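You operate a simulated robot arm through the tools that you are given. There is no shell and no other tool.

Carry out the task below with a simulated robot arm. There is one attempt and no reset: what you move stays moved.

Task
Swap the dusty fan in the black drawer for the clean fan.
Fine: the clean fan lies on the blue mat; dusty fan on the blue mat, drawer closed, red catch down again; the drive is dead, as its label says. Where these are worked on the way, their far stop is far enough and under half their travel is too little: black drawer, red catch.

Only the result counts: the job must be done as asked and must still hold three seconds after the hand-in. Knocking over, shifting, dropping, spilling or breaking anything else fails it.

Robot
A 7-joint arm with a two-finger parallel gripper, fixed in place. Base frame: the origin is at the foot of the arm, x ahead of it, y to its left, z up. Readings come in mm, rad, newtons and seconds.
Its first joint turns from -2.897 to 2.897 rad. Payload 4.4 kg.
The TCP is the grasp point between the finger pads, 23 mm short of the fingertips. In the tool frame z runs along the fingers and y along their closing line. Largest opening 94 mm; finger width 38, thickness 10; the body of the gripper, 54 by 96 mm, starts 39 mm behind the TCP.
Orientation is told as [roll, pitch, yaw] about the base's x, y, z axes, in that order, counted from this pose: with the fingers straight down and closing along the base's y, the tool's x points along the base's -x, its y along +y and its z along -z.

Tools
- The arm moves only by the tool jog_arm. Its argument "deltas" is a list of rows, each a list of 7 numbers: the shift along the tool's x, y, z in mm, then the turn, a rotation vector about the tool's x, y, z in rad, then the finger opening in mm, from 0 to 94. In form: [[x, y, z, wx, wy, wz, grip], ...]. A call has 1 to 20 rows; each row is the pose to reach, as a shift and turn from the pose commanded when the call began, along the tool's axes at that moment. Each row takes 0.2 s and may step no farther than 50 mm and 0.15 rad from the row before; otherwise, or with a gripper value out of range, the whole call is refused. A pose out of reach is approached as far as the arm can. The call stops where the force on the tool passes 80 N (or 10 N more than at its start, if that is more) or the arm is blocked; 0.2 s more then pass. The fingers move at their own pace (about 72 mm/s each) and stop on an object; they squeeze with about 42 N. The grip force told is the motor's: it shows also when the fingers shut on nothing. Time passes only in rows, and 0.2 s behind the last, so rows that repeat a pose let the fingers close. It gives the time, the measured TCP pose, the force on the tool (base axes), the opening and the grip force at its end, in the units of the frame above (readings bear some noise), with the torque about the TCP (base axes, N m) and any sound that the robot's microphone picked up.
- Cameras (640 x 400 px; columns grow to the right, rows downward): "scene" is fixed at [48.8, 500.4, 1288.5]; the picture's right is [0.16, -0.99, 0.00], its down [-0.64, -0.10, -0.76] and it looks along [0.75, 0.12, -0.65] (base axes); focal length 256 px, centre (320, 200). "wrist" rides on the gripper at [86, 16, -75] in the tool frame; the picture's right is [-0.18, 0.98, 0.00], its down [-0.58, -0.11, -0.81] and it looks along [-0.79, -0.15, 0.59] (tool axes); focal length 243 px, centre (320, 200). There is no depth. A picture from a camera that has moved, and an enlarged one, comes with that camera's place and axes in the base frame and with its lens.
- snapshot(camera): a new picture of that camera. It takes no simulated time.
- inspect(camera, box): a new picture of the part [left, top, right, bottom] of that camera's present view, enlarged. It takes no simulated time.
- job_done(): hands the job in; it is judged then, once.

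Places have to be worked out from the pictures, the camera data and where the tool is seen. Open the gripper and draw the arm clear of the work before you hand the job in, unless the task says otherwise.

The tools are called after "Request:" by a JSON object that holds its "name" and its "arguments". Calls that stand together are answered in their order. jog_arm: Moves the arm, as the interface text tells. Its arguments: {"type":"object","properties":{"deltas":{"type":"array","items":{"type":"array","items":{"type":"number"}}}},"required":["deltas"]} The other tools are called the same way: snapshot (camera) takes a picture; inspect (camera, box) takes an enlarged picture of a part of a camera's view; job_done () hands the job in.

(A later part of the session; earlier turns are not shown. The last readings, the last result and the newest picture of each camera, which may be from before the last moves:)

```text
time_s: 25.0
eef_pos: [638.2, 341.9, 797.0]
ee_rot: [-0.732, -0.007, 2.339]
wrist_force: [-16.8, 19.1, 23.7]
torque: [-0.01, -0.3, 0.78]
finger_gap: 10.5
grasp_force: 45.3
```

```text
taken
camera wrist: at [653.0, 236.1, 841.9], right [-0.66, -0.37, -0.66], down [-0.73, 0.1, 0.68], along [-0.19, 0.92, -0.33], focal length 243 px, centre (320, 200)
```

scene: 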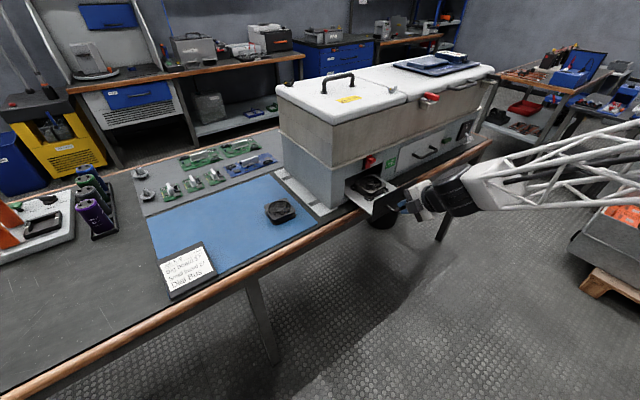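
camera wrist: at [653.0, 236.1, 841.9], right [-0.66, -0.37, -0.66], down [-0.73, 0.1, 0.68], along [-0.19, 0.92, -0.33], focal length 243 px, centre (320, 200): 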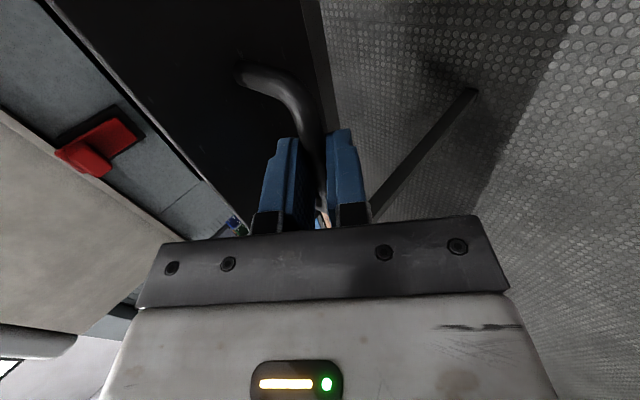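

130 mm out and the fan inside is in view. I'll relax the side load and continue gently to the far stop.

Request:
{"name": "jog_arm", "arguments": {"deltas": [[-2, 3, -4, 0, 0, 0, 6], [-2, 10.5, -10.7, 0, 0, 0, 6], [-2, 17.9, -17.4, 0, 0, 0, 6], [-2, 25.3, -24, 0, 0, 0, 6], [-2, 32.8, -30.7, 0, 0, 0, 6], [-2, 40.2, -37.4, 0, 0, 0, 6], [-2, 47.6, -44.1, 0, 0, 0, 6]]}}

Request:
{"name": "inspect", "arguments": {"camera": "scene", "box": [310, 130, 450, 230]}}

```text
time_s: 26.6
eef_pos: [588.3, 298.6, 797.2]
ee_rot: [-0.719, -0.008, 2.336]
wrist_force: [17.2, -15.8, -22.5]
torque: [-1.01, -0.85, 0.53]
finger_gap: 10.7
grasp_force: 45.0
```

```text
4.00 times, centred on (380, 180) of scene
camera zoom: at [48.8, 500.4, 1288.5], right [0.16, -0.99, 0.0], down [-0.64, -0.1, -0.76], along [0.75, 0.12, -0.65], focal length 1025 px, centre (80, 280)
```

zoom: 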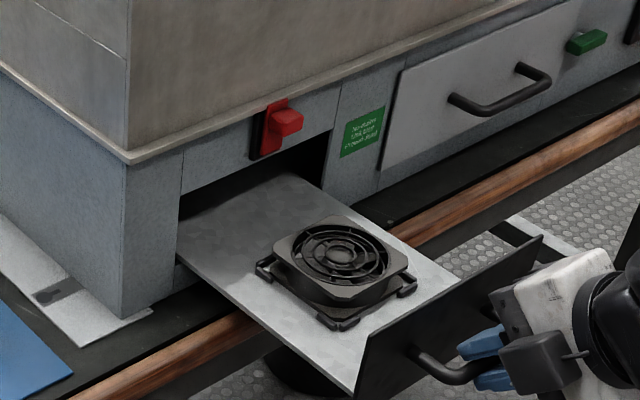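

A tray with four corner locators holds the dusty fan, 195 mm out. There's no stop force yet, so I'll continue a little in small steps.

Request:
{"name": "jog_arm", "arguments": {"deltas": [[1, 4.5, -3, 0, 0, 0, 6], [1, 8.2, -6.2, 0, 0, 0, 6], [1, 12, -9.5, 0, 0, 0, 6], [1, 15.6, -12.8, 0, 0, 0, 6], [1, 19.4, -16.2, 0, 0, 0, 6], [1, 23, -19.5, 0, 0, 0, 6]]}}

Request:
{"name": "inspect", "arguments": {"camera": "scene", "box": [310, 130, 450, 230]}}

```text
time_s: 28.0
eef_pos: [568.0, 276.6, 806.3]
ee_rot: [-0.721, -0.009, 2.335]
wrist_force: [0.8, 0.0, -0.9]
torque: [0.03, 0.0, 0.0]
finger_gap: 5.8
grasp_force: 0.1
out of reach, approached as far as the arm can: row 1, 2, 3, 4, 5, 6
```

```text
4.00 times, centred on (380, 180) of scene
camera zoom: at [48.8, 500.4, 1288.5], right [0.16, -0.99, 0.0], down [-0.64, -0.1, -0.76], along [0.75, 0.12, -0.65], focal length 1025 px, centre (80, 280)
```

zoom: 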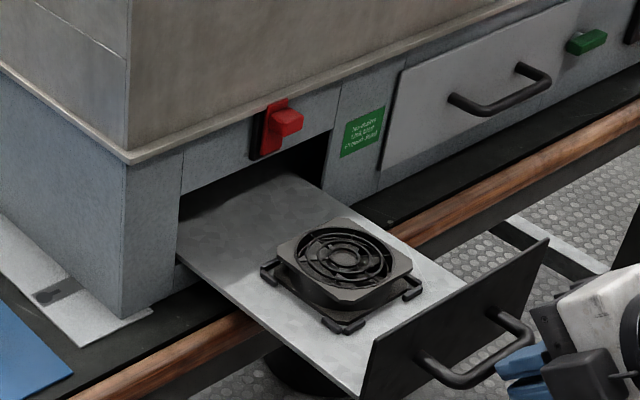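

The tool slid off the handle as the arm reached a limit. The drawer is about 205 mm out with the fan fully exposed, which is enough. I'll lift the gripper clear and bring the tool back upright.

Request:
{"name": "jog_arm", "arguments": {"deltas": [[0, -12, -22, 0, 0, 0, 20], [0, -30, -45, -0.05, 0, 0, 30], [0, -55, -75, -0.15, 0, 0, 40], [0, -80, -105, -0.28, 0, 0, 60], [0, -105, -135, -0.42, 0, 0, 94], [0, -125, -155, -0.56, 0, 0, 94], [0, -125, -155, -0.7, 0, 0, 94], [0, -125, -155, -0.725, 0, 0, 94]]}}

Request:
{"name": "snapshot", "arguments": {"camera": "scene"}}

Request:
{"name": "snapshot", "arguments": {"camera": "wrist"}}

```text
time_s: 29.8
eef_pos: [561.0, 268.6, 1004.5]
ee_rot: [-0.007, -0.008, 2.337]
wrist_force: [0.3, -0.5, 0.3]
torque: [0.01, 0.01, -0.02]
finger_gap: 93.8
grasp_force: 0.0
```

```text
taken
```

scene: 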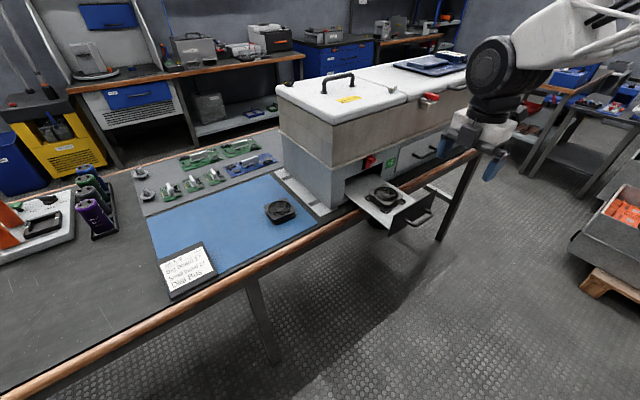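

```text
taken
camera wrist: at [609.1, 194.9, 1080.4], right [-0.84, -0.55, 0.0], down [-0.32, 0.49, 0.81], along [-0.44, 0.68, -0.58], focal length 243 px, centre (320, 200)
```

wrist: 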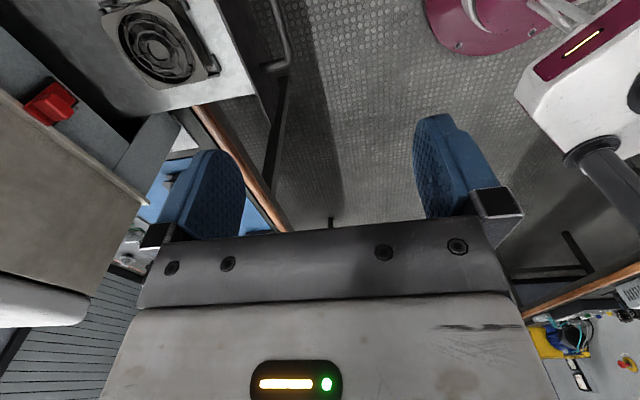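

The tool is upright. Now I'll measure the dusty fan and its locators in both views.

Request:
{"name": "inspect", "arguments": {"camera": "scene", "box": [350, 170, 430, 220]}}

Request:
{"name": "inspect", "arguments": {"camera": "wrist", "box": [70, 0, 270, 120]}}

Request:
{"name": "inspect", "arguments": {"camera": "scene", "box": [250, 190, 310, 230]}}

```text
8.00 times, centred on (390, 195) of scene
camera zoom: at [48.8, 500.4, 1288.5], right [0.16, -0.99, 0.0], down [-0.64, -0.1, -0.76], along [0.75, 0.12, -0.65], focal length 2050 px, centre (-240, 240)
```

zoom: 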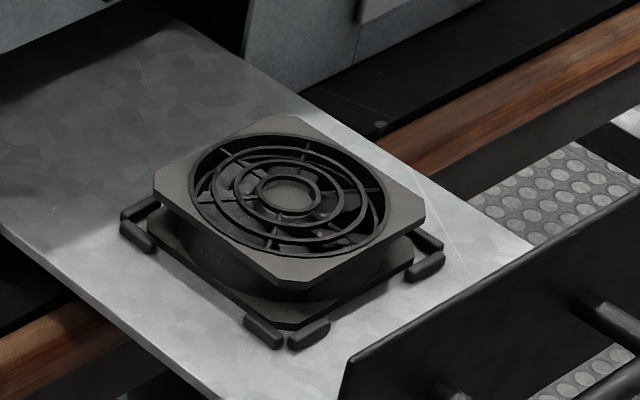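

```text
3.20 times, centred on (170, 60) of wrist
camera zoom: at [609.1, 194.9, 1080.4], right [-0.84, -0.55, 0.0], down [-0.32, 0.49, 0.81], along [-0.44, 0.68, -0.58], focal length 776 px, centre (800, 648)
```

zoom: 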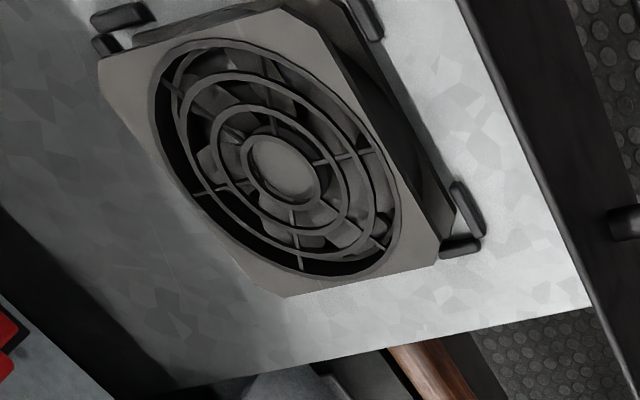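

```text
10.00 times, centred on (280, 210) of scene
camera zoom: at [48.8, 500.4, 1288.5], right [0.16, -0.99, 0.0], down [-0.64, -0.1, -0.76], along [0.75, 0.12, -0.65], focal length 2563 px, centre (720, 100)
```

zoom: 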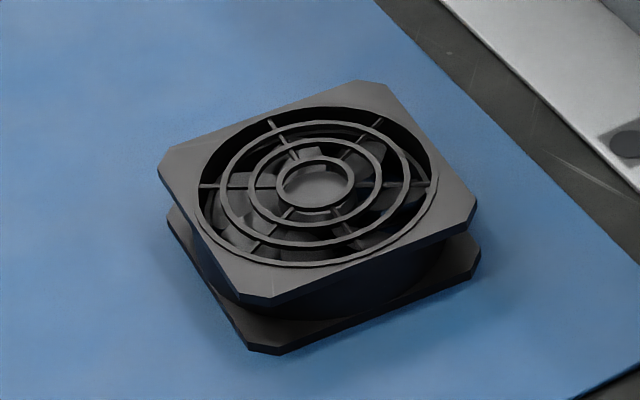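

The fan is about 80×80×25 mm, centred near (692, 394) with its top at z≈788. It's aligned with the drawer and 94 mm out from the machine face. I'll move above it for a closer look.

Request:
{"name": "jog_arm", "arguments": {"deltas": [[0, -36, 16, 0, 0, 0, 94], [0, -76, 36, 0, 0, 0, 94], [0.5, -112, 56, 0, 0, 0, 94], [1, -148, 76, 0, 0, 0, 94], [1, -181, 92, 0, 0, 0, 94], [1, -181, 92, 0, 0, 0, 94]]}}

Request:
{"name": "snapshot", "arguments": {"camera": "wrist"}}

Request:
{"name": "snapshot", "arguments": {"camera": "scene"}}

```text
time_s: 31.2
eef_pos: [692.4, 395.5, 914.0]
ee_rot: [-0.008, -0.008, 2.339]
wrist_force: [-1.1, -0.1, -0.5]
torque: [0.0, 0.01, 0.02]
finger_gap: 94.0
grasp_force: 0.1
```

```text
taken
camera wrist: at [740.1, 321.8, 987.8], right [-0.84, -0.55, -0.01], down [-0.32, 0.49, 0.81], along [-0.44, 0.68, -0.58], focal length 243 px, centre (320, 200)
```

wrist: 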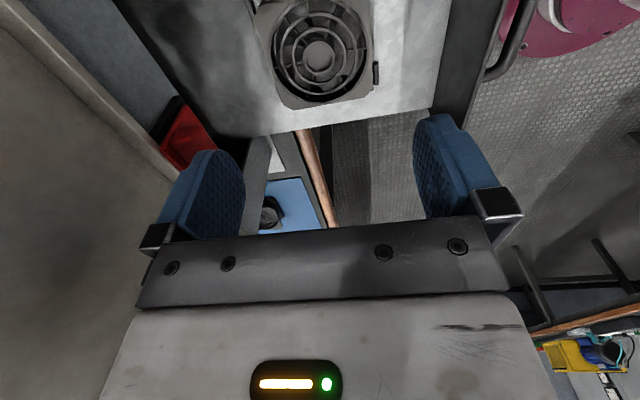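

```text
taken
```

scene: 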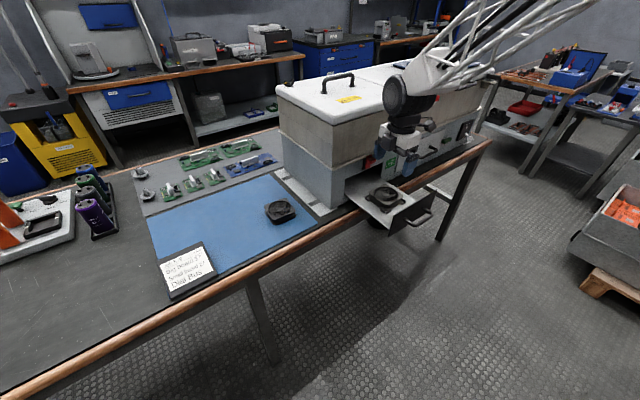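

The fan hub is almost directly beneath the TCP. I'll enlarge to check its rotation and centring.

Request:
{"name": "inspect", "arguments": {"camera": "wrist", "box": [220, 0, 420, 125]}}

```text
3.20 times, centred on (320, 62) of wrist
camera zoom: at [740.1, 321.8, 987.8], right [-0.84, -0.55, -0.01], down [-0.32, 0.49, 0.81], along [-0.44, 0.68, -0.58], focal length 776 px, centre (320, 640)
```

zoom: 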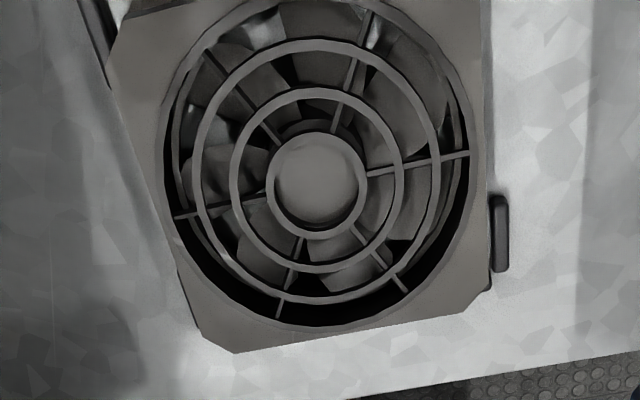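

In the tool frame the fan is centred under the TCP, with edges at ±40 mm and square to the fingers. I'll descend straight to TCP z≈800, keeping the tips just above the low corner locators, and check before closing.

Request:
{"name": "jog_arm", "arguments": {"deltas": [[0, 0, 30, 0, 0, 0, 94], [0, 0, 60, 0, 0, 0, 94], [0, 0, 85, 0, 0, 0, 94], [0, 0, 85, 0, 0, 0, 94]]}}

Request:
{"name": "snapshot", "arguments": {"camera": "wrist"}}

Request:
{"name": "inspect", "arguments": {"camera": "scene", "box": [330, 130, 450, 220]}}

```text
time_s: 32.2
eef_pos: [693.5, 397.0, 829.7]
ee_rot: [-0.008, -0.01, 2.338]
wrist_force: [0.0, -0.3, -0.7]
torque: [-0.01, -0.02, 0.01]
finger_gap: 94.0
grasp_force: 0.0
```

```text
taken
camera wrist: at [741.2, 322.8, 903.8], right [-0.84, -0.55, -0.01], down [-0.32, 0.49, 0.81], along [-0.44, 0.68, -0.58], focal length 243 px, centre (320, 200)
```

wrist: 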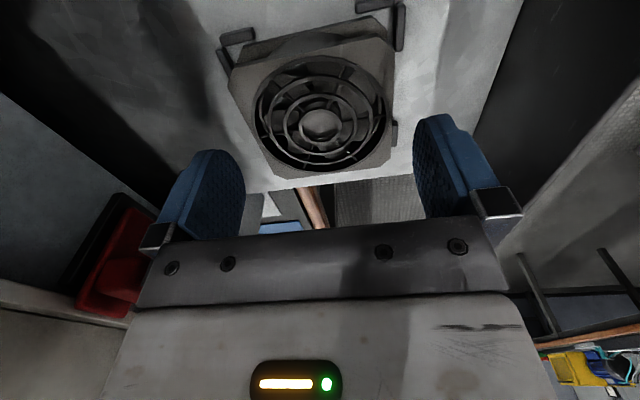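

```text
4.44 times, centred on (390, 175) of scene
camera zoom: at [48.8, 500.4, 1288.5], right [0.16, -0.99, 0.0], down [-0.64, -0.1, -0.76], along [0.75, 0.12, -0.65], focal length 1139 px, centre (9, 311)
```

zoom: 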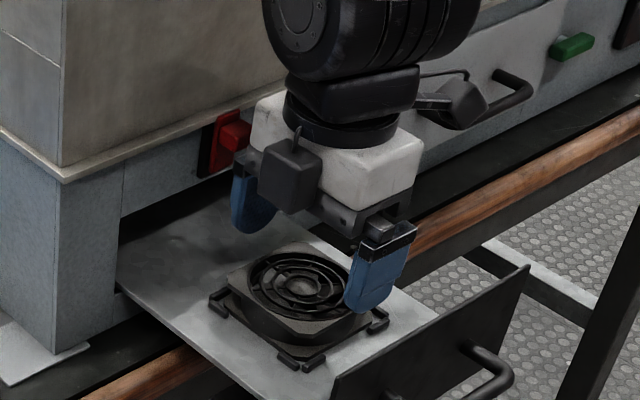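

Still centred. I'll go down the last 29 mm and view it before closing.

Request:
{"name": "jog_arm", "arguments": {"deltas": [[0, 0, 12, 0, 0, 0, 94], [0, 0, 22, 0, 0, 0, 94], [0, 0, 29, 0, 0, 0, 94], [0, 0, 29, 0, 0, 0, 94]]}}

Request:
{"name": "inspect", "arguments": {"camera": "wrist", "box": [150, 30, 490, 240]}}

Request:
{"name": "inspect", "arguments": {"camera": "scene", "box": [350, 160, 430, 220]}}

```text
time_s: 33.2
eef_pos: [693.6, 397.7, 801.3]
ee_rot: [-0.007, -0.008, 2.337]
wrist_force: [-0.1, -0.9, -0.2]
torque: [0.03, 0.0, -0.02]
finger_gap: 94.0
grasp_force: 0.1
```

```text
1.88 times, centred on (320, 135) of wrist
camera zoom: at [740.8, 323.4, 875.2], right [-0.84, -0.55, -0.01], down [-0.32, 0.49, 0.81], along [-0.44, 0.68, -0.58], focal length 457 px, centre (320, 322)
```

zoom: 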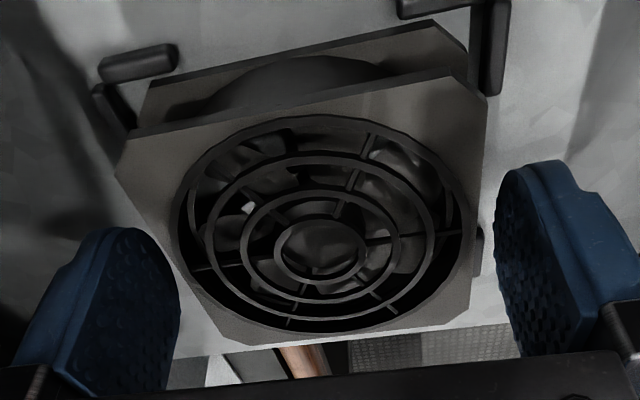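

```text
6.67 times, centred on (390, 190) of scene
camera zoom: at [48.8, 500.4, 1288.5], right [0.16, -0.99, 0.0], down [-0.64, -0.1, -0.76], along [0.75, 0.12, -0.65], focal length 1708 px, centre (-147, 267)
```

zoom: 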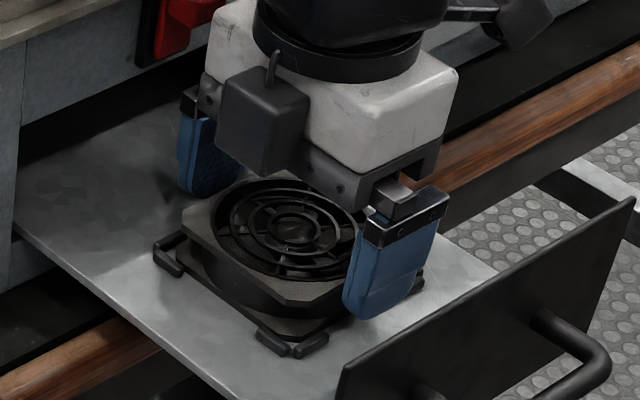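

The fingers straddle the fan cleanly. I'll close on its sides.

Request:
{"name": "jog_arm", "arguments": {"deltas": [[0, 0, 0, 0, 0, 0, 84], [0, 0, 0, 0, 0, 0, 76], [0, 0, 0, 0, 0, 0, 72], [0, 0, 0, 0, 0, 0, 72], [0, 0, 0, 0, 0, 0, 72]]}}

Request:
{"name": "inspect", "arguments": {"camera": "wrist", "box": [150, 30, 490, 240]}}

```text
time_s: 34.4
eef_pos: [692.8, 398.3, 799.9]
ee_rot: [-0.008, -0.007, 2.338]
wrist_force: [0.3, -0.8, 0.6]
torque: [-0.03, 0.03, 0.04]
finger_gap: 78.9
grasp_force: 41.4
```

```text
1.88 times, centred on (320, 135) of wrist
camera zoom: at [740.8, 323.4, 875.2], right [-0.84, -0.55, -0.01], down [-0.32, 0.49, 0.81], along [-0.44, 0.68, -0.58], focal length 457 px, centre (320, 322)
```

zoom: 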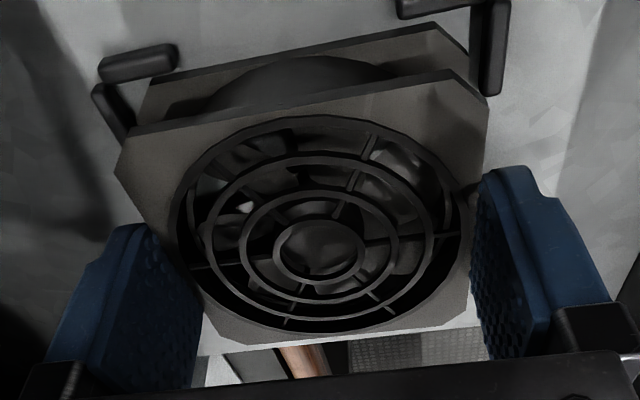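

Held at 78.9 mm and 41 N. I'll lift the dusty fan straight up out of its locators.

Request:
{"name": "jog_arm", "arguments": {"deltas": [[0, 0, -10, 0, 0, 0, 72], [0, 0, -25, 0, 0, 0, 72], [0, 0, -50, 0, 0, 0, 72], [0, 0, -85, 0, 0, 0, 72], [0, 0, -120, 0, 0, 0, 72], [0, 0, -150, 0, 0, 0, 72]]}}

Request:
{"name": "snapshot", "arguments": {"camera": "scene"}}

Request:
{"name": "snapshot", "arguments": {"camera": "wrist"}}

```text
time_s: 35.8
eef_pos: [693.7, 393.6, 950.1]
ee_rot: [-0.005, -0.009, 2.337]
wrist_force: [-0.1, 0.2, -1.4]
torque: [-0.01, -0.01, -0.04]
finger_gap: 79.1
grasp_force: 42.1
```

```text
taken
```

scene: 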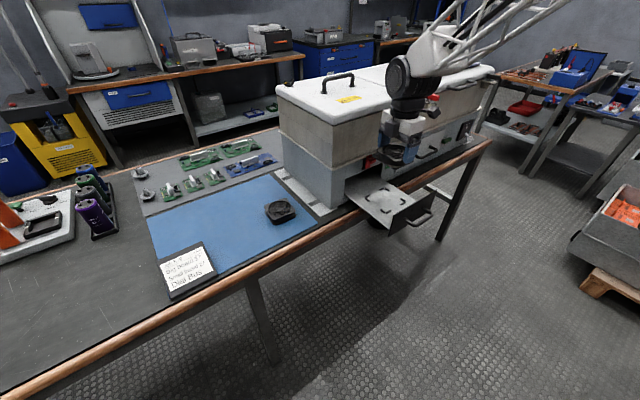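

```text
taken
camera wrist: at [741.2, 321.4, 1025.0], right [-0.84, -0.55, 0.0], down [-0.32, 0.49, 0.81], along [-0.44, 0.68, -0.58], focal length 243 px, centre (320, 200)
```

wrist: 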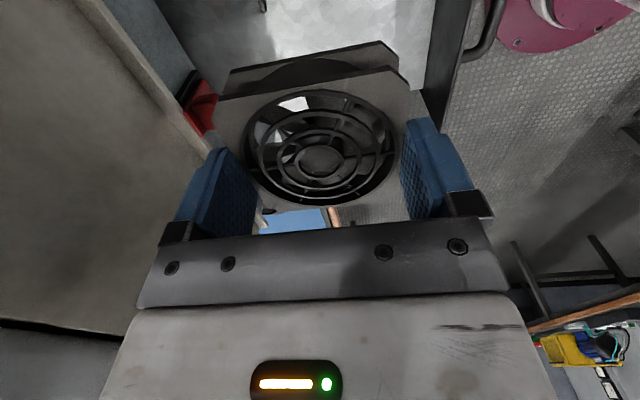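

The fan is out and the locators are empty. The mat's right-front corner is near (592, 595). I'll set the dusty fan at about (522, 791), between the clean fan and the label stand and within reach. The path swings out around the machine corner at height.

Request:
{"name": "jog_arm", "arguments": {"deltas": [[0, 38, 0, 0, 0, 0, 72], [0, 76, 0, 0, 0, 0, 72], [0, 114, 0, 0, 0, 0, 72], [0, 150, 0, 0, 0, 0, 72], [0, 186, 0, 0, 0, 0, 72], [-39.3, 166, 0, 0, 0, 0, 72], [-78.6, 146, 0, 0, 0, 0, 72], [-117.9, 126, 0, 0, 0, 0, 72], [-157, 106, 0, 0, 0, 0, 72], [-196.4, 86, 0, 0, 0, 0, 72], [-235.7, 66, 0, 0, 0, 0, 72], [-275, 46, 0, 0, 0, 0, 72]]}}

Request:
{"name": "snapshot", "arguments": {"camera": "scene"}}

```text
time_s: 38.4
eef_pos: [465.5, 562.1, 952.1]
ee_rot: [-0.008, -0.009, 2.336]
wrist_force: [0.2, -0.7, -1.9]
torque: [-0.02, 0.02, -0.01]
finger_gap: 78.9
grasp_force: 42.0
```

```text
taken
```

scene: 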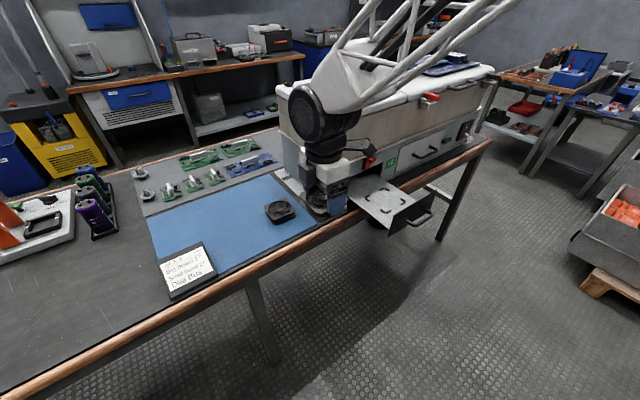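

Clear of the machine. I'll continue over to the mat spot.

Request:
{"name": "jog_arm", "arguments": {"deltas": [[-25.2, -39.9, 0, 0, 0, 0, 72], [-50.3, -79.7, 0, 0, 0, 0, 72], [-75.5, -119.6, 10, 0, 0, 0, 72], [-100.6, -159.4, 30, 0, 0, 0, 72], [-125.8, -190, 60, 0, 0, 0, 72], [-125.8, -199.3, 90, 0, 0, 0, 72], [-125.8, -199.3, 100, 0, 0, 0, 72]]}}

Request:
{"name": "snapshot", "arguments": {"camera": "scene"}}

Request:
{"name": "snapshot", "arguments": {"camera": "wrist"}}

```text
refused: row 4 steps farther than a row can; nothing moved
```

```text
taken
```

scene: 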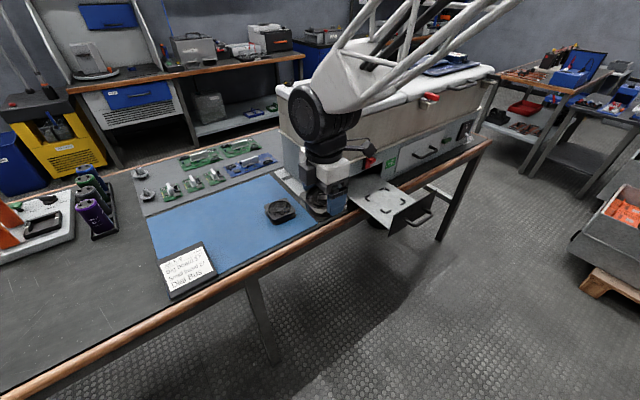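

```text
taken
camera wrist: at [514.2, 487.1, 1026.7], right [-0.84, -0.55, -0.01], down [-0.32, 0.49, 0.81], along [-0.44, 0.68, -0.58], focal length 243 px, centre (320, 200)
```

wrist: 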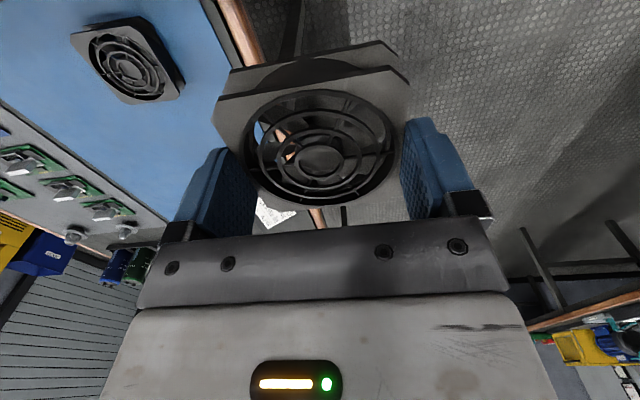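

A row was too long, so I'm re-sending with the descent after the lateral move.

Request:
{"name": "jog_arm", "arguments": {"deltas": [[-25.2, -39.9, 0, 0, 0, 0, 72], [-50.3, -79.7, 0, 0, 0, 0, 72], [-75.5, -119.6, 0, 0, 0, 0, 72], [-100.6, -159.4, 0, 0, 0, 0, 72], [-125.8, -199.3, 0, 0, 0, 0, 72], [-125.8, -199.3, 35, 0, 0, 0, 72], [-125.8, -199.3, 70, 0, 0, 0, 72], [-125.8, -199.3, 100, 0, 0, 0, 72]]}}

Request:
{"name": "snapshot", "arguments": {"camera": "scene"}}

Request:
{"name": "snapshot", "arguments": {"camera": "wrist"}}

```text
time_s: 40.2
eef_pos: [523.5, 792.4, 853.8]
ee_rot: [-0.007, -0.009, 2.338]
wrist_force: [0.2, -0.2, 0.4]
torque: [-0.01, 0.01, -0.01]
finger_gap: 79.1
grasp_force: 41.7
```

```text
taken
```

scene: 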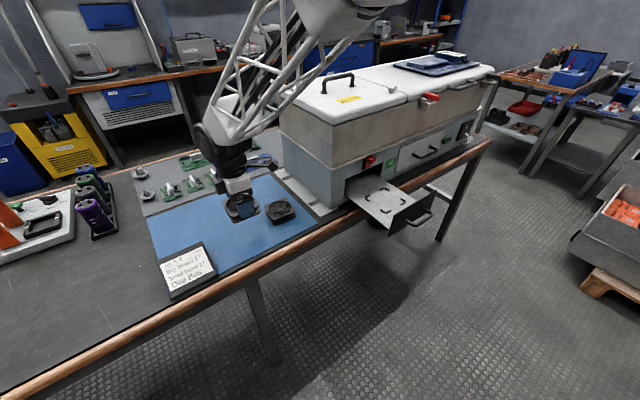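

```text
taken
camera wrist: at [572.1, 717.8, 928.2], right [-0.84, -0.55, -0.01], down [-0.32, 0.48, 0.81], along [-0.44, 0.68, -0.58], focal length 243 px, centre (320, 200)
```

wrist: 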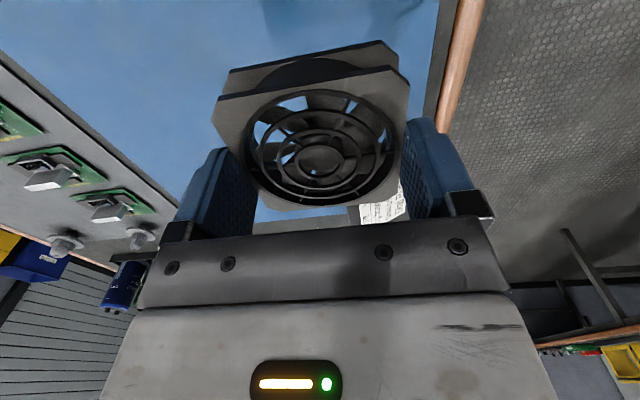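

The mat's near edge is about 83 mm from the fan centre and the label stand is well clear. I'll descend, then take fine steps until contact.

Request:
{"name": "jog_arm", "arguments": {"deltas": [[0, 0, 25, 0, 0, 0, 72], [0, 0, 50, 0, 0, 0, 72], [0, 0, 70, 0, 0, 0, 72], [0, 0, 82, 0, 0, 0, 72], [0, 0, 82, 0, 0, 0, 72]]}}

Request:
{"name": "inspect", "arguments": {"camera": "scene", "box": [200, 160, 320, 240]}}

```text
time_s: 41.4
eef_pos: [523.2, 793.0, 771.1]
ee_rot: [-0.007, -0.009, 2.337]
wrist_force: [-0.4, -0.6, -0.5]
torque: [0.0, 0.02, 0.01]
finger_gap: 79.1
grasp_force: 42.1
```

```text
5.00 times, centred on (260, 200) of scene
camera zoom: at [48.8, 500.4, 1288.5], right [0.16, -0.99, 0.0], down [-0.64, -0.1, -0.76], along [0.75, 0.12, -0.65], focal length 1281 px, centre (620, 200)
```

zoom: 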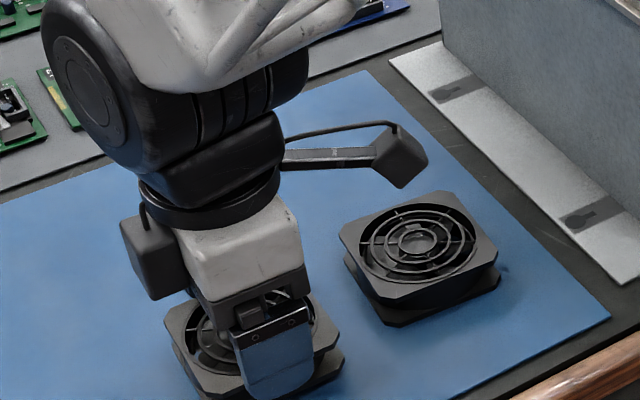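

Request:
{"name": "jog_arm", "arguments": {"deltas": [[0, 0, 2, 0, 0, 0, 72], [0, 0, 4, 0, 0, 0, 72], [0, 0, 6, 0, 0, 0, 72], [0, 0, 8, 0, 0, 0, 72]]}}

```text
time_s: 42.4
eef_pos: [525.4, 792.3, 764.7]
ee_rot: [-0.007, -0.01, 2.337]
wrist_force: [-0.1, -0.5, -1.5]
torque: [0.01, -0.01, 0.01]
finger_gap: 78.9
grasp_force: 42.3
```

No contact yet at TCP z≈764. I'll continue down in fine steps.

Request:
{"name": "jog_arm", "arguments": {"deltas": [[0, 0, 1, 0, 0, 0, 72], [0, 0, 2, 0, 0, 0, 72], [0, 0, 3, 0, 0, 0, 72], [0, 0, 4, 0, 0, 0, 72], [0, 0, 4, 0, 0, 0, 72]]}}

```text
time_s: 43.6
eef_pos: [524.7, 792.9, 760.8]
ee_rot: [-0.008, -0.007, 2.336]
wrist_force: [-0.1, 0.7, -1.7]
torque: [0.0, 0.0, 0.04]
finger_gap: 78.9
grasp_force: 41.9
```

Still no contact at 761. Continuing.

Request:
{"name": "jog_arm", "arguments": {"deltas": [[0, 0, 1, 0, 0, 0, 72], [0, 0, 2, 0, 0, 0, 72], [0, 0, 3, 0, 0, 0, 72], [0, 0, 3, 0, 0, 0, 72]]}}

Request:
{"name": "inspect", "arguments": {"camera": "scene", "box": [220, 195, 280, 240]}}

```text
time_s: 44.6
eef_pos: [524.1, 793.0, 759.3]
ee_rot: [-0.008, -0.007, 2.337]
wrist_force: [-14.9, -16.2, 32.1]
torque: [-0.7, 0.48, -0.03]
finger_gap: 79.2
grasp_force: 41.8
```

```text
8.89 times, centred on (250, 218) of scene
camera zoom: at [48.8, 500.4, 1288.5], right [0.16, -0.99, 0.0], down [-0.64, -0.1, -0.76], along [0.75, 0.12, -0.65], focal length 2278 px, centre (942, 44)
```

zoom: 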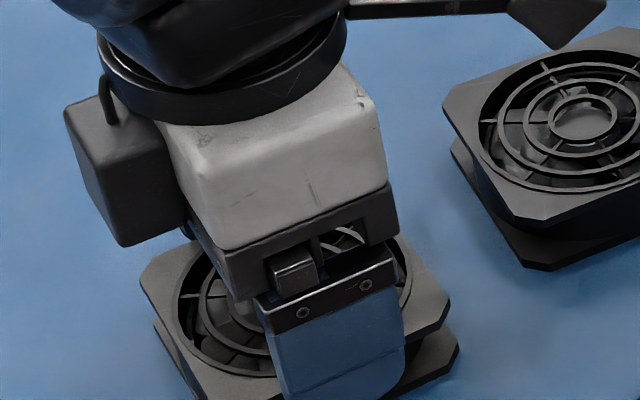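

Contact at TCP z≈759, so the fan rests on the mat. I'll ease up a touch, then open the fingers and rise.

Request:
{"name": "jog_arm", "arguments": {"deltas": [[0, 0, -1.3, 0, 0, 0, 72], [0, 0, -1.3, 0, 0, 0, 82], [0, 0, -1.3, 0, 0, 0, 94], [0, 0, -1.3, 0, 0, 0, 94], [0, 0, -10, 0, 0, 0, 94], [0, 0, -40, 0, 0, 0, 94], [0, 0, -80, 0, 0, 0, 94], [0, 0, -120, 0, 0, 0, 94]]}}

Request:
{"name": "inspect", "arguments": {"camera": "scene", "box": [200, 170, 320, 250]}}

Request:
{"name": "snapshot", "arguments": {"camera": "wrist"}}

```text
time_s: 46.4
eef_pos: [525.1, 790.0, 881.2]
ee_rot: [-0.006, -0.007, 2.338]
wrist_force: [-0.1, 0.2, -1.1]
torque: [0.0, 0.0, -0.01]
finger_gap: 94.0
grasp_force: 0.1
```

```text
5.00 times, centred on (260, 210) of scene
camera zoom: at [48.8, 500.4, 1288.5], right [0.16, -0.99, 0.0], down [-0.64, -0.1, -0.76], along [0.75, 0.12, -0.65], focal length 1281 px, centre (620, 150)
```

zoom: 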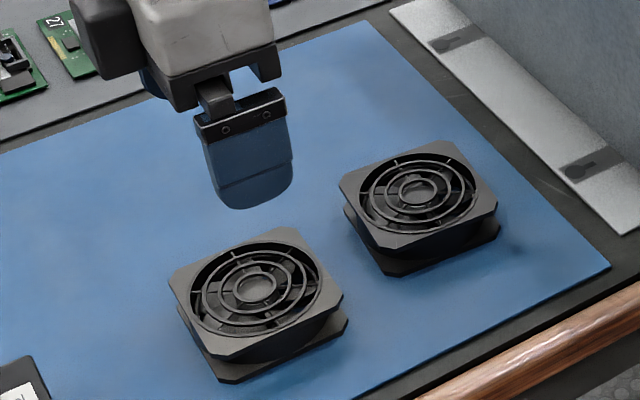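

```text
taken
camera wrist: at [573.4, 715.7, 954.9], right [-0.84, -0.55, 0.0], down [-0.32, 0.49, 0.81], along [-0.44, 0.68, -0.58], focal length 243 px, centre (320, 200)
```

wrist: 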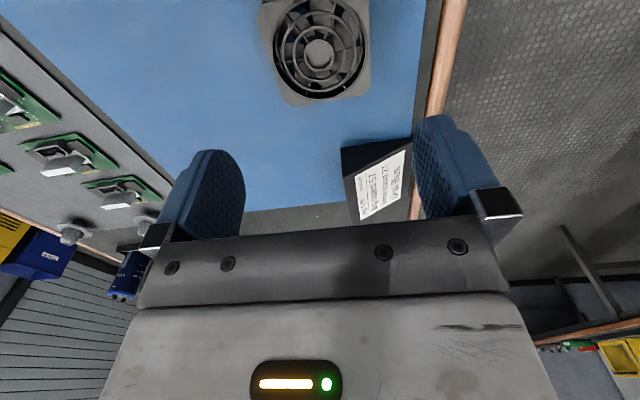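

The dusty fan sits on the mat. Calibrating on it, the clean fan's centre is about (621.6, 721.8). I'll move above it and check its rotation.

Request:
{"name": "jog_arm", "arguments": {"deltas": [[39, -7.5, 0, 0, 0, 0, 94], [78, -15, 0, 0, 0, 0, 94], [116, -22.3, 0, 0, 0, 0, 94], [116, -22.3, 0, 0, 0, 0, 94]]}}

Request:
{"name": "snapshot", "arguments": {"camera": "wrist"}}

Request:
{"name": "inspect", "arguments": {"camera": "wrist", "box": [220, 0, 420, 125]}}

```text
time_s: 47.4
eef_pos: [621.5, 722.4, 880.3]
ee_rot: [-0.006, -0.008, 2.338]
wrist_force: [1.1, -0.8, 0.1]
torque: [0.03, -0.03, 0.01]
finger_gap: 94.2
grasp_force: 0.1
```

```text
taken
camera wrist: at [670.3, 648.7, 954.6], right [-0.84, -0.55, -0.01], down [-0.32, 0.49, 0.81], along [-0.44, 0.68, -0.58], focal length 243 px, centre (320, 200)
```

wrist: 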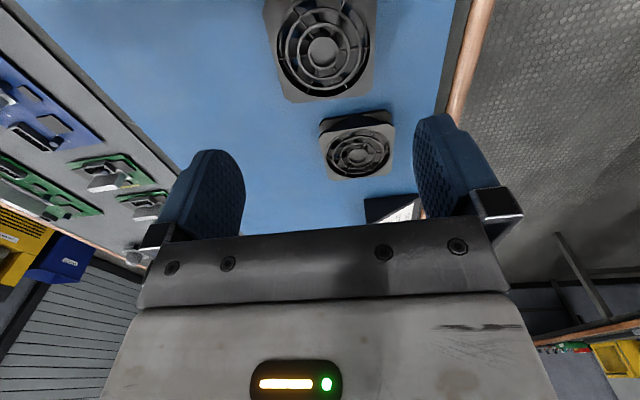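

```text
3.20 times, centred on (320, 62) of wrist
camera zoom: at [670.3, 648.7, 954.6], right [-0.84, -0.55, -0.01], down [-0.32, 0.49, 0.81], along [-0.44, 0.68, -0.58], focal length 776 px, centre (320, 640)
```

zoom: 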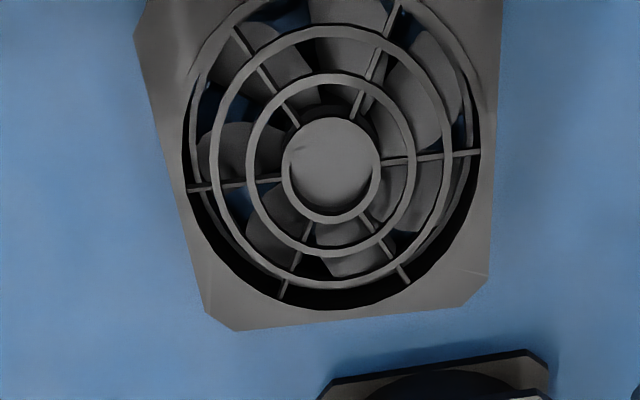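

The clean fan is offset 3 mm in +y and rotated about 0.055 rad relative to the gripper. I'll align and descend partway, then recheck.

Request:
{"name": "jog_arm", "arguments": {"deltas": [[0.5, 3.3, 0, 0, 0, 0.055, 94], [0.5, 3.3, 30, 0, 0, 0.055, 94], [0.5, 3.3, 60, 0, 0, 0.055, 94], [0.5, 3.3, 85, 0, 0, 0.055, 94], [0.5, 3.3, 85, 0, 0, 0.055, 94]]}}

Request:
{"name": "inspect", "arguments": {"camera": "wrist", "box": [160, 30, 480, 230]}}

```text
time_s: 48.6
eef_pos: [618.7, 721.2, 792.1]
ee_rot: [-0.007, -0.007, 2.283]
wrist_force: [-0.2, 0.1, 0.0]
torque: [-0.02, 0.01, 0.02]
finger_gap: 94.2
grasp_force: 0.0
```

```text
2.00 times, centred on (320, 130) of wrist
camera zoom: at [662.9, 644.5, 866.2], right [-0.86, -0.5, 0.0], down [-0.3, 0.5, 0.81], along [-0.41, 0.7, -0.58], focal length 485 px, centre (320, 340)
```

zoom: 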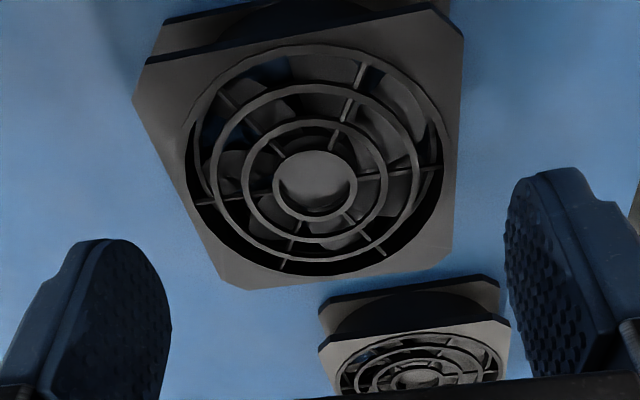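

Well aligned: edges at y≈-40.5 and +39, square to the fingers. I'll descend to the grip height and close.

Request:
{"name": "jog_arm", "arguments": {"deltas": [[0.5, -0.7, 14, 0, 0, 0, 94], [0.5, -0.7, 26, 0, 0, 0, 94], [0.5, -0.7, 32, 0, 0, 0, 94], [0.5, -0.7, 32, 0, 0, 0, 94]]}}

Request:
{"name": "jog_arm", "arguments": {"deltas": [[0, 0, 0, 0, 0, 0, 84], [0, 0, 0, 0, 0, 0, 76], [0, 0, 0, 0, 0, 0, 72], [0, 0, 0, 0, 0, 0, 72], [0, 0, 0, 0, 0, 0, 72]]}}

Request:
{"name": "inspect", "arguments": {"camera": "wrist", "box": [150, 30, 490, 240]}}

```text
time_s: 49.6
eef_pos: [619.7, 721.5, 760.1]
ee_rot: [-0.007, -0.008, 2.283]
wrist_force: [0.0, 0.0, 0.1]
torque: [-0.01, 0.0, 0.03]
finger_gap: 93.7
grasp_force: 0.0
```

```text
time_s: 50.8
eef_pos: [620.8, 722.4, 760.8]
ee_rot: [-0.006, -0.009, 2.282]
wrist_force: [0.6, -0.4, 0.2]
torque: [0.0, -0.02, -0.01]
finger_gap: 79.0
grasp_force: 41.6
```

```text
1.88 times, centred on (320, 135) of wrist
camera zoom: at [663.9, 644.5, 835.0], right [-0.86, -0.5, 0.0], down [-0.3, 0.5, 0.81], along [-0.41, 0.7, -0.58], focal length 457 px, centre (320, 322)
```

zoom: 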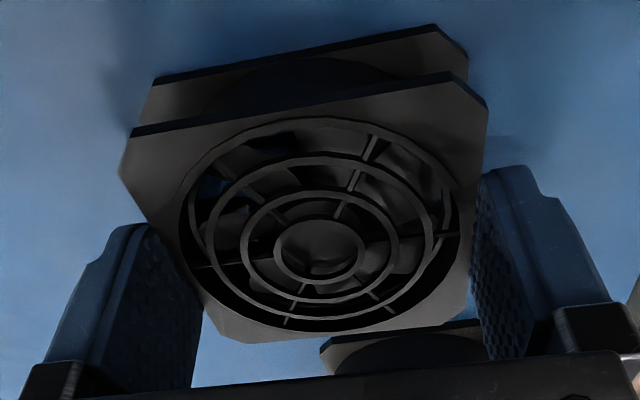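

The clean fan is held at 79.0 mm in the same position within the grip as the dusty one. I'll lift it and retrace the path around the machine corner.

Request:
{"name": "jog_arm", "arguments": {"deltas": [[0, 0, -10, 0, 0, 0, 72], [0, 0, -40, 0, 0, 0, 72], [0, 0, -80, 0, 0, 0, 72], [0, 0, -120, 0, 0, 0, 72], [0, 0, -160, 0, 0, 0, 72], [0, 0, -190, 0, 0, 0, 72], [4.8, 44, -190, 0, 0, 0, 72], [9.6, 88, -190, 0, 0, 0, 72], [14.5, 132, -190, 0, 0, -0.02, 72], [19.3, 176, -190, 0, 0, -0.04, 72], [24.1, 220, -190, 0, 0, -0.055, 72], [61, 238, -190, 0, 0, -0.055, 72], [98, 256, -190, 0, 0, -0.055, 72], [136, 274.5, -190, 0, 0, -0.055, 72], [173, 292.5, -190, 0, 0, -0.055, 72], [210, 310.5, -190, 0, 0, -0.055, 72], [247.5, 328.7, -190, 0, 0, -0.055, 72], [285, 346.8, -190, 0, 0, -0.055, 72]]}}

Request:
{"name": "snapshot", "arguments": {"camera": "scene"}}

Request:
{"name": "snapshot", "arguments": {"camera": "wrist"}}

```text
time_s: 54.6
eef_pos: [540.6, 274.9, 945.6]
ee_rot: [-0.007, -0.01, 2.339]
wrist_force: [-0.3, -0.8, -0.9]
torque: [0.0, -0.02, 0.02]
finger_gap: 78.9
grasp_force: 41.9
```

```text
taken
```

scene: 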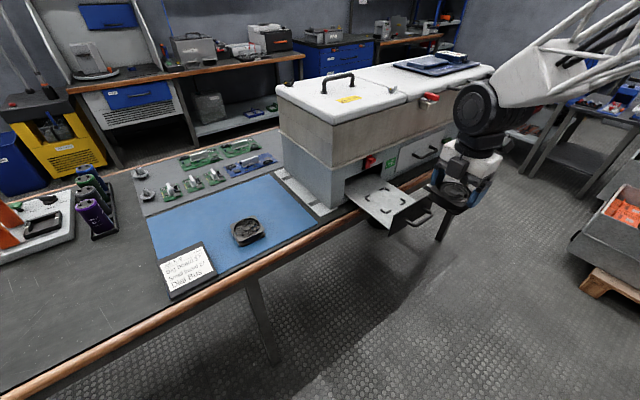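

```text
taken
camera wrist: at [590.2, 201.3, 1020.0], right [-0.84, -0.55, 0.0], down [-0.32, 0.49, 0.81], along [-0.44, 0.68, -0.58], focal length 243 px, centre (320, 200)
```

wrist: 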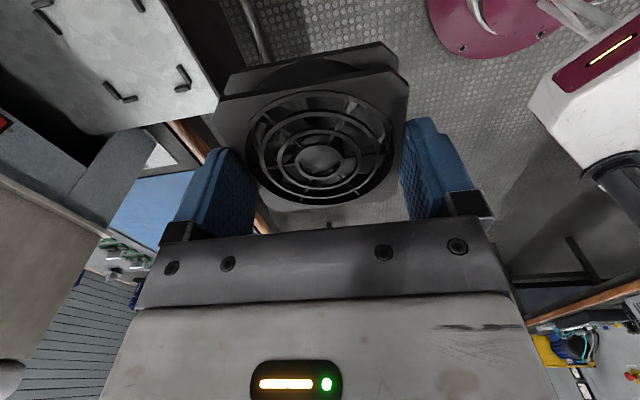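

The clean fan is held in front of the open drawer. I'll measure the four locators in this view to confirm the seat position.

Request:
{"name": "inspect", "arguments": {"camera": "wrist", "box": [0, 0, 230, 150]}}

Request:
{"name": "inspect", "arguments": {"camera": "scene", "box": [340, 165, 440, 235]}}

```text
2.67 times, centred on (115, 75) of wrist
camera zoom: at [590.2, 201.3, 1020.0], right [-0.84, -0.55, 0.0], down [-0.32, 0.49, 0.81], along [-0.44, 0.68, -0.58], focal length 647 px, centre (867, 533)
```

zoom: 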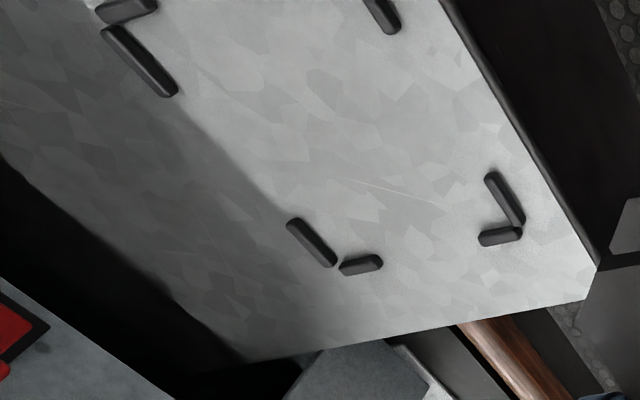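

```text
5.71 times, centred on (390, 200) of scene
camera zoom: at [48.8, 500.4, 1288.5], right [0.16, -0.99, 0.0], down [-0.64, -0.1, -0.76], along [0.75, 0.12, -0.65], focal length 1464 px, centre (-80, 200)
```

zoom: 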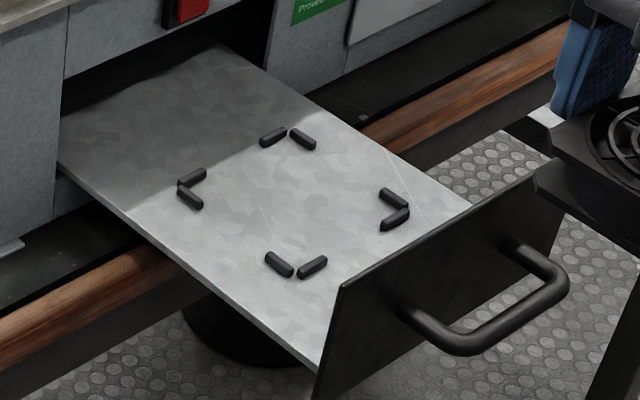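

The locator pattern is about 89 mm apex to apex and agrees, within view error, with the pose where I gripped the dusty fan, (693.3, 397.8). I'll move above that pose.

Request:
{"name": "jog_arm", "arguments": {"deltas": [[4, -40, 0, 0, 0, 0, 72], [8, -80, 0, 0, 0, 0, 72], [12, -120, 0, 0, 0, 0, 72], [16, -160, 0, 0, 0, 0, 72], [18.8, -194.2, 0, 0, 0, 0, 72], [18.8, -194.2, 0, 0, 0, 0, 72]]}}

Request:
{"name": "jog_arm", "arguments": {"deltas": [[0, 0, 25, 0, 0, 0, 72], [0, 0, 55, 0, 0, 0, 72], [0, 0, 80, 0, 0, 0, 72], [0, 0, 80, 0, 0, 0, 72]]}}

Request:
{"name": "snapshot", "arguments": {"camera": "wrist"}}

Request:
{"name": "inspect", "arguments": {"camera": "scene", "box": [340, 150, 440, 220]}}

```text
time_s: 56.0
eef_pos: [695.9, 398.0, 944.2]
ee_rot: [-0.005, -0.009, 2.336]
wrist_force: [-0.1, 0.4, -1.2]
torque: [0.02, -0.02, 0.0]
finger_gap: 79.3
grasp_force: 42.0
```

```text
time_s: 57.0
eef_pos: [695.5, 401.3, 866.1]
ee_rot: [-0.008, -0.007, 2.337]
wrist_force: [0.2, 0.1, -1.4]
torque: [0.01, 0.03, 0.02]
finger_gap: 78.7
grasp_force: 42.0
```

```text
taken
camera wrist: at [743.4, 327.0, 940.8], right [-0.84, -0.55, -0.01], down [-0.32, 0.49, 0.81], along [-0.44, 0.68, -0.58], focal length 243 px, centre (320, 200)
```

wrist: 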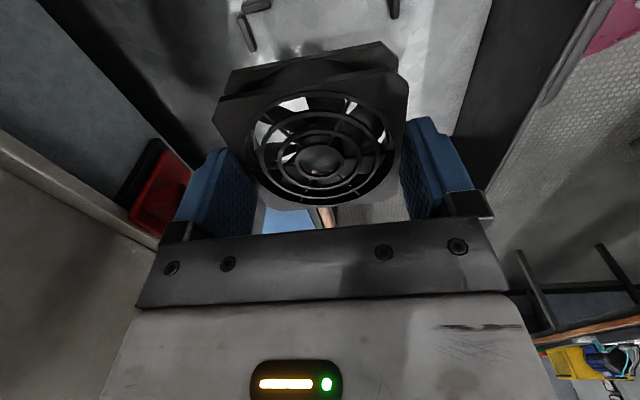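

```text
5.71 times, centred on (390, 185) of scene
camera zoom: at [48.8, 500.4, 1288.5], right [0.16, -0.99, 0.0], down [-0.64, -0.1, -0.76], along [0.75, 0.12, -0.65], focal length 1464 px, centre (-80, 286)
```

zoom: 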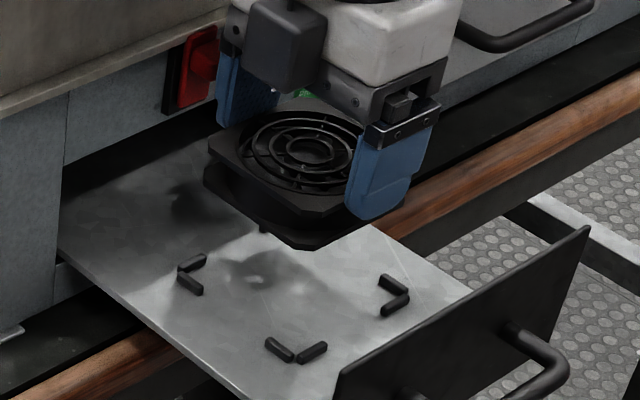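

The camera-reported position shows I'm about 3 mm and 4.6 mm off the seating pose in x and y. I'll correct that laterally and recheck.

Request:
{"name": "jog_arm", "arguments": {"deltas": [[1.2, 5.3, 0, 0, 0, 0, 72], [1.2, 5.3, 20, 0, 0, 0, 72], [1.2, 5.3, 40, 0, 0, 0, 72], [1.2, 5.3, 40, 0, 0, 0, 72], [1.2, 5.3, 40, 0, 0, 0, 72]]}}

Request:
{"name": "inspect", "arguments": {"camera": "wrist", "box": [180, 0, 440, 200]}}

Request:
{"name": "inspect", "arguments": {"camera": "scene", "box": [350, 165, 430, 220]}}

```text
time_s: 58.2
eef_pos: [693.1, 395.7, 827.1]
ee_rot: [-0.007, -0.009, 2.338]
wrist_force: [0.0, 0.1, -0.5]
torque: [-0.01, 0.0, 0.0]
finger_gap: 78.9
grasp_force: 42.2
```

```text
2.00 times, centred on (310, 100) of wrist
camera zoom: at [741.5, 321.6, 901.1], right [-0.84, -0.55, -0.01], down [-0.32, 0.49, 0.81], along [-0.44, 0.68, -0.58], focal length 485 px, centre (340, 400)
```

zoom: 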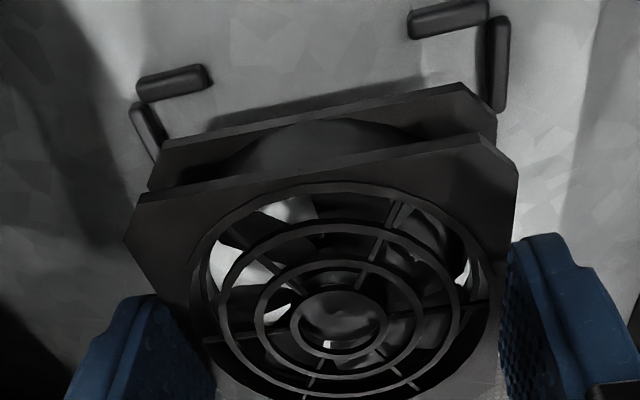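

```text
7.27 times, centred on (390, 192) of scene
camera zoom: at [48.8, 500.4, 1288.5], right [0.16, -0.99, 0.0], down [-0.64, -0.1, -0.76], along [0.75, 0.12, -0.65], focal length 1864 px, centre (-189, 254)
```

zoom: 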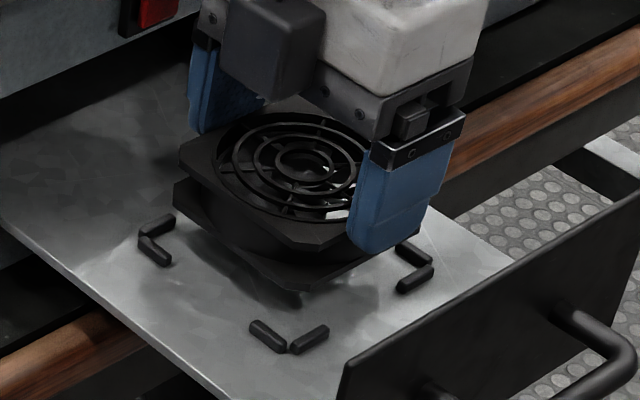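

Locator inner edges appear at about y±42 and x≈+42.5, giving roughly 2 mm of clearance around the fan. I'll nudge slightly and descend in small steps, watching the forces.

Request:
{"name": "jog_arm", "arguments": {"deltas": [[-0.6, 0, 4, 0, 0, 0, 72], [-0.6, 0, 8, 0, 0, 0, 72], [-0.6, 0, 12, 0, 0, 0, 72], [-0.6, 0, 14, 0, 0, 0, 72], [-0.6, 0, 14, 0, 0, 0, 72]]}}

Request:
{"name": "inspect", "arguments": {"camera": "wrist", "box": [180, 0, 440, 200]}}

Request:
{"name": "inspect", "arguments": {"camera": "scene", "box": [350, 165, 430, 220]}}

```text
time_s: 59.4
eef_pos: [692.5, 395.7, 811.5]
ee_rot: [-0.007, -0.009, 2.336]
wrist_force: [-0.6, 0.6, -0.1]
torque: [0.02, 0.03, -0.01]
finger_gap: 78.8
grasp_force: 42.7
```

```text
2.00 times, centred on (310, 100) of wrist
camera zoom: at [741.4, 322.0, 886.5], right [-0.84, -0.55, 0.0], down [-0.32, 0.49, 0.81], along [-0.44, 0.68, -0.58], focal length 485 px, centre (340, 400)
```

zoom: 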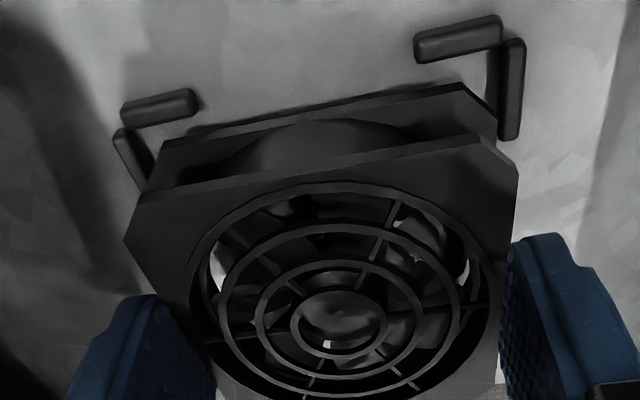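

```text
7.27 times, centred on (390, 192) of scene
camera zoom: at [48.8, 500.4, 1288.5], right [0.16, -0.99, 0.0], down [-0.64, -0.1, -0.76], along [0.75, 0.12, -0.65], focal length 1864 px, centre (-189, 254)
```

zoom: 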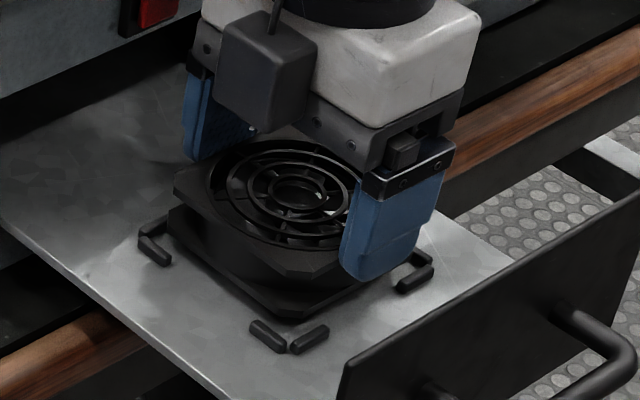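

Comparing with the dusty fan's seated view, I need about 0.9 mm more toward -x. I'll apply that and keep descending in small steps.

Request:
{"name": "jog_arm", "arguments": {"deltas": [[-0.9, 0.1, 0, 0, 0, 0, 72], [-0.9, 0.1, 2, 0, 0, 0, 72], [-0.9, 0.1, 4, 0, 0, 0, 72], [-0.9, 0.1, 6, 0, 0, 0, 72], [-0.9, 0.1, 6, 0, 0, 0, 72]]}}

Request:
{"name": "inspect", "arguments": {"camera": "wrist", "box": [150, 30, 490, 240]}}

```text
time_s: 60.6
eef_pos: [691.0, 394.3, 806.5]
ee_rot: [-0.007, -0.008, 2.337]
wrist_force: [0.2, -0.7, -0.3]
torque: [0.04, -0.05, -0.03]
finger_gap: 78.9
grasp_force: 42.2
```

```text
1.88 times, centred on (320, 135) of wrist
camera zoom: at [740.1, 321.6, 880.7], right [-0.84, -0.55, -0.01], down [-0.32, 0.49, 0.81], along [-0.44, 0.68, -0.58], focal length 457 px, centre (320, 322)
```

zoom: 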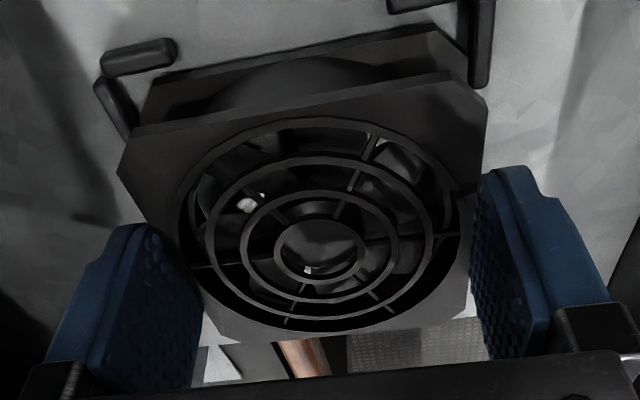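

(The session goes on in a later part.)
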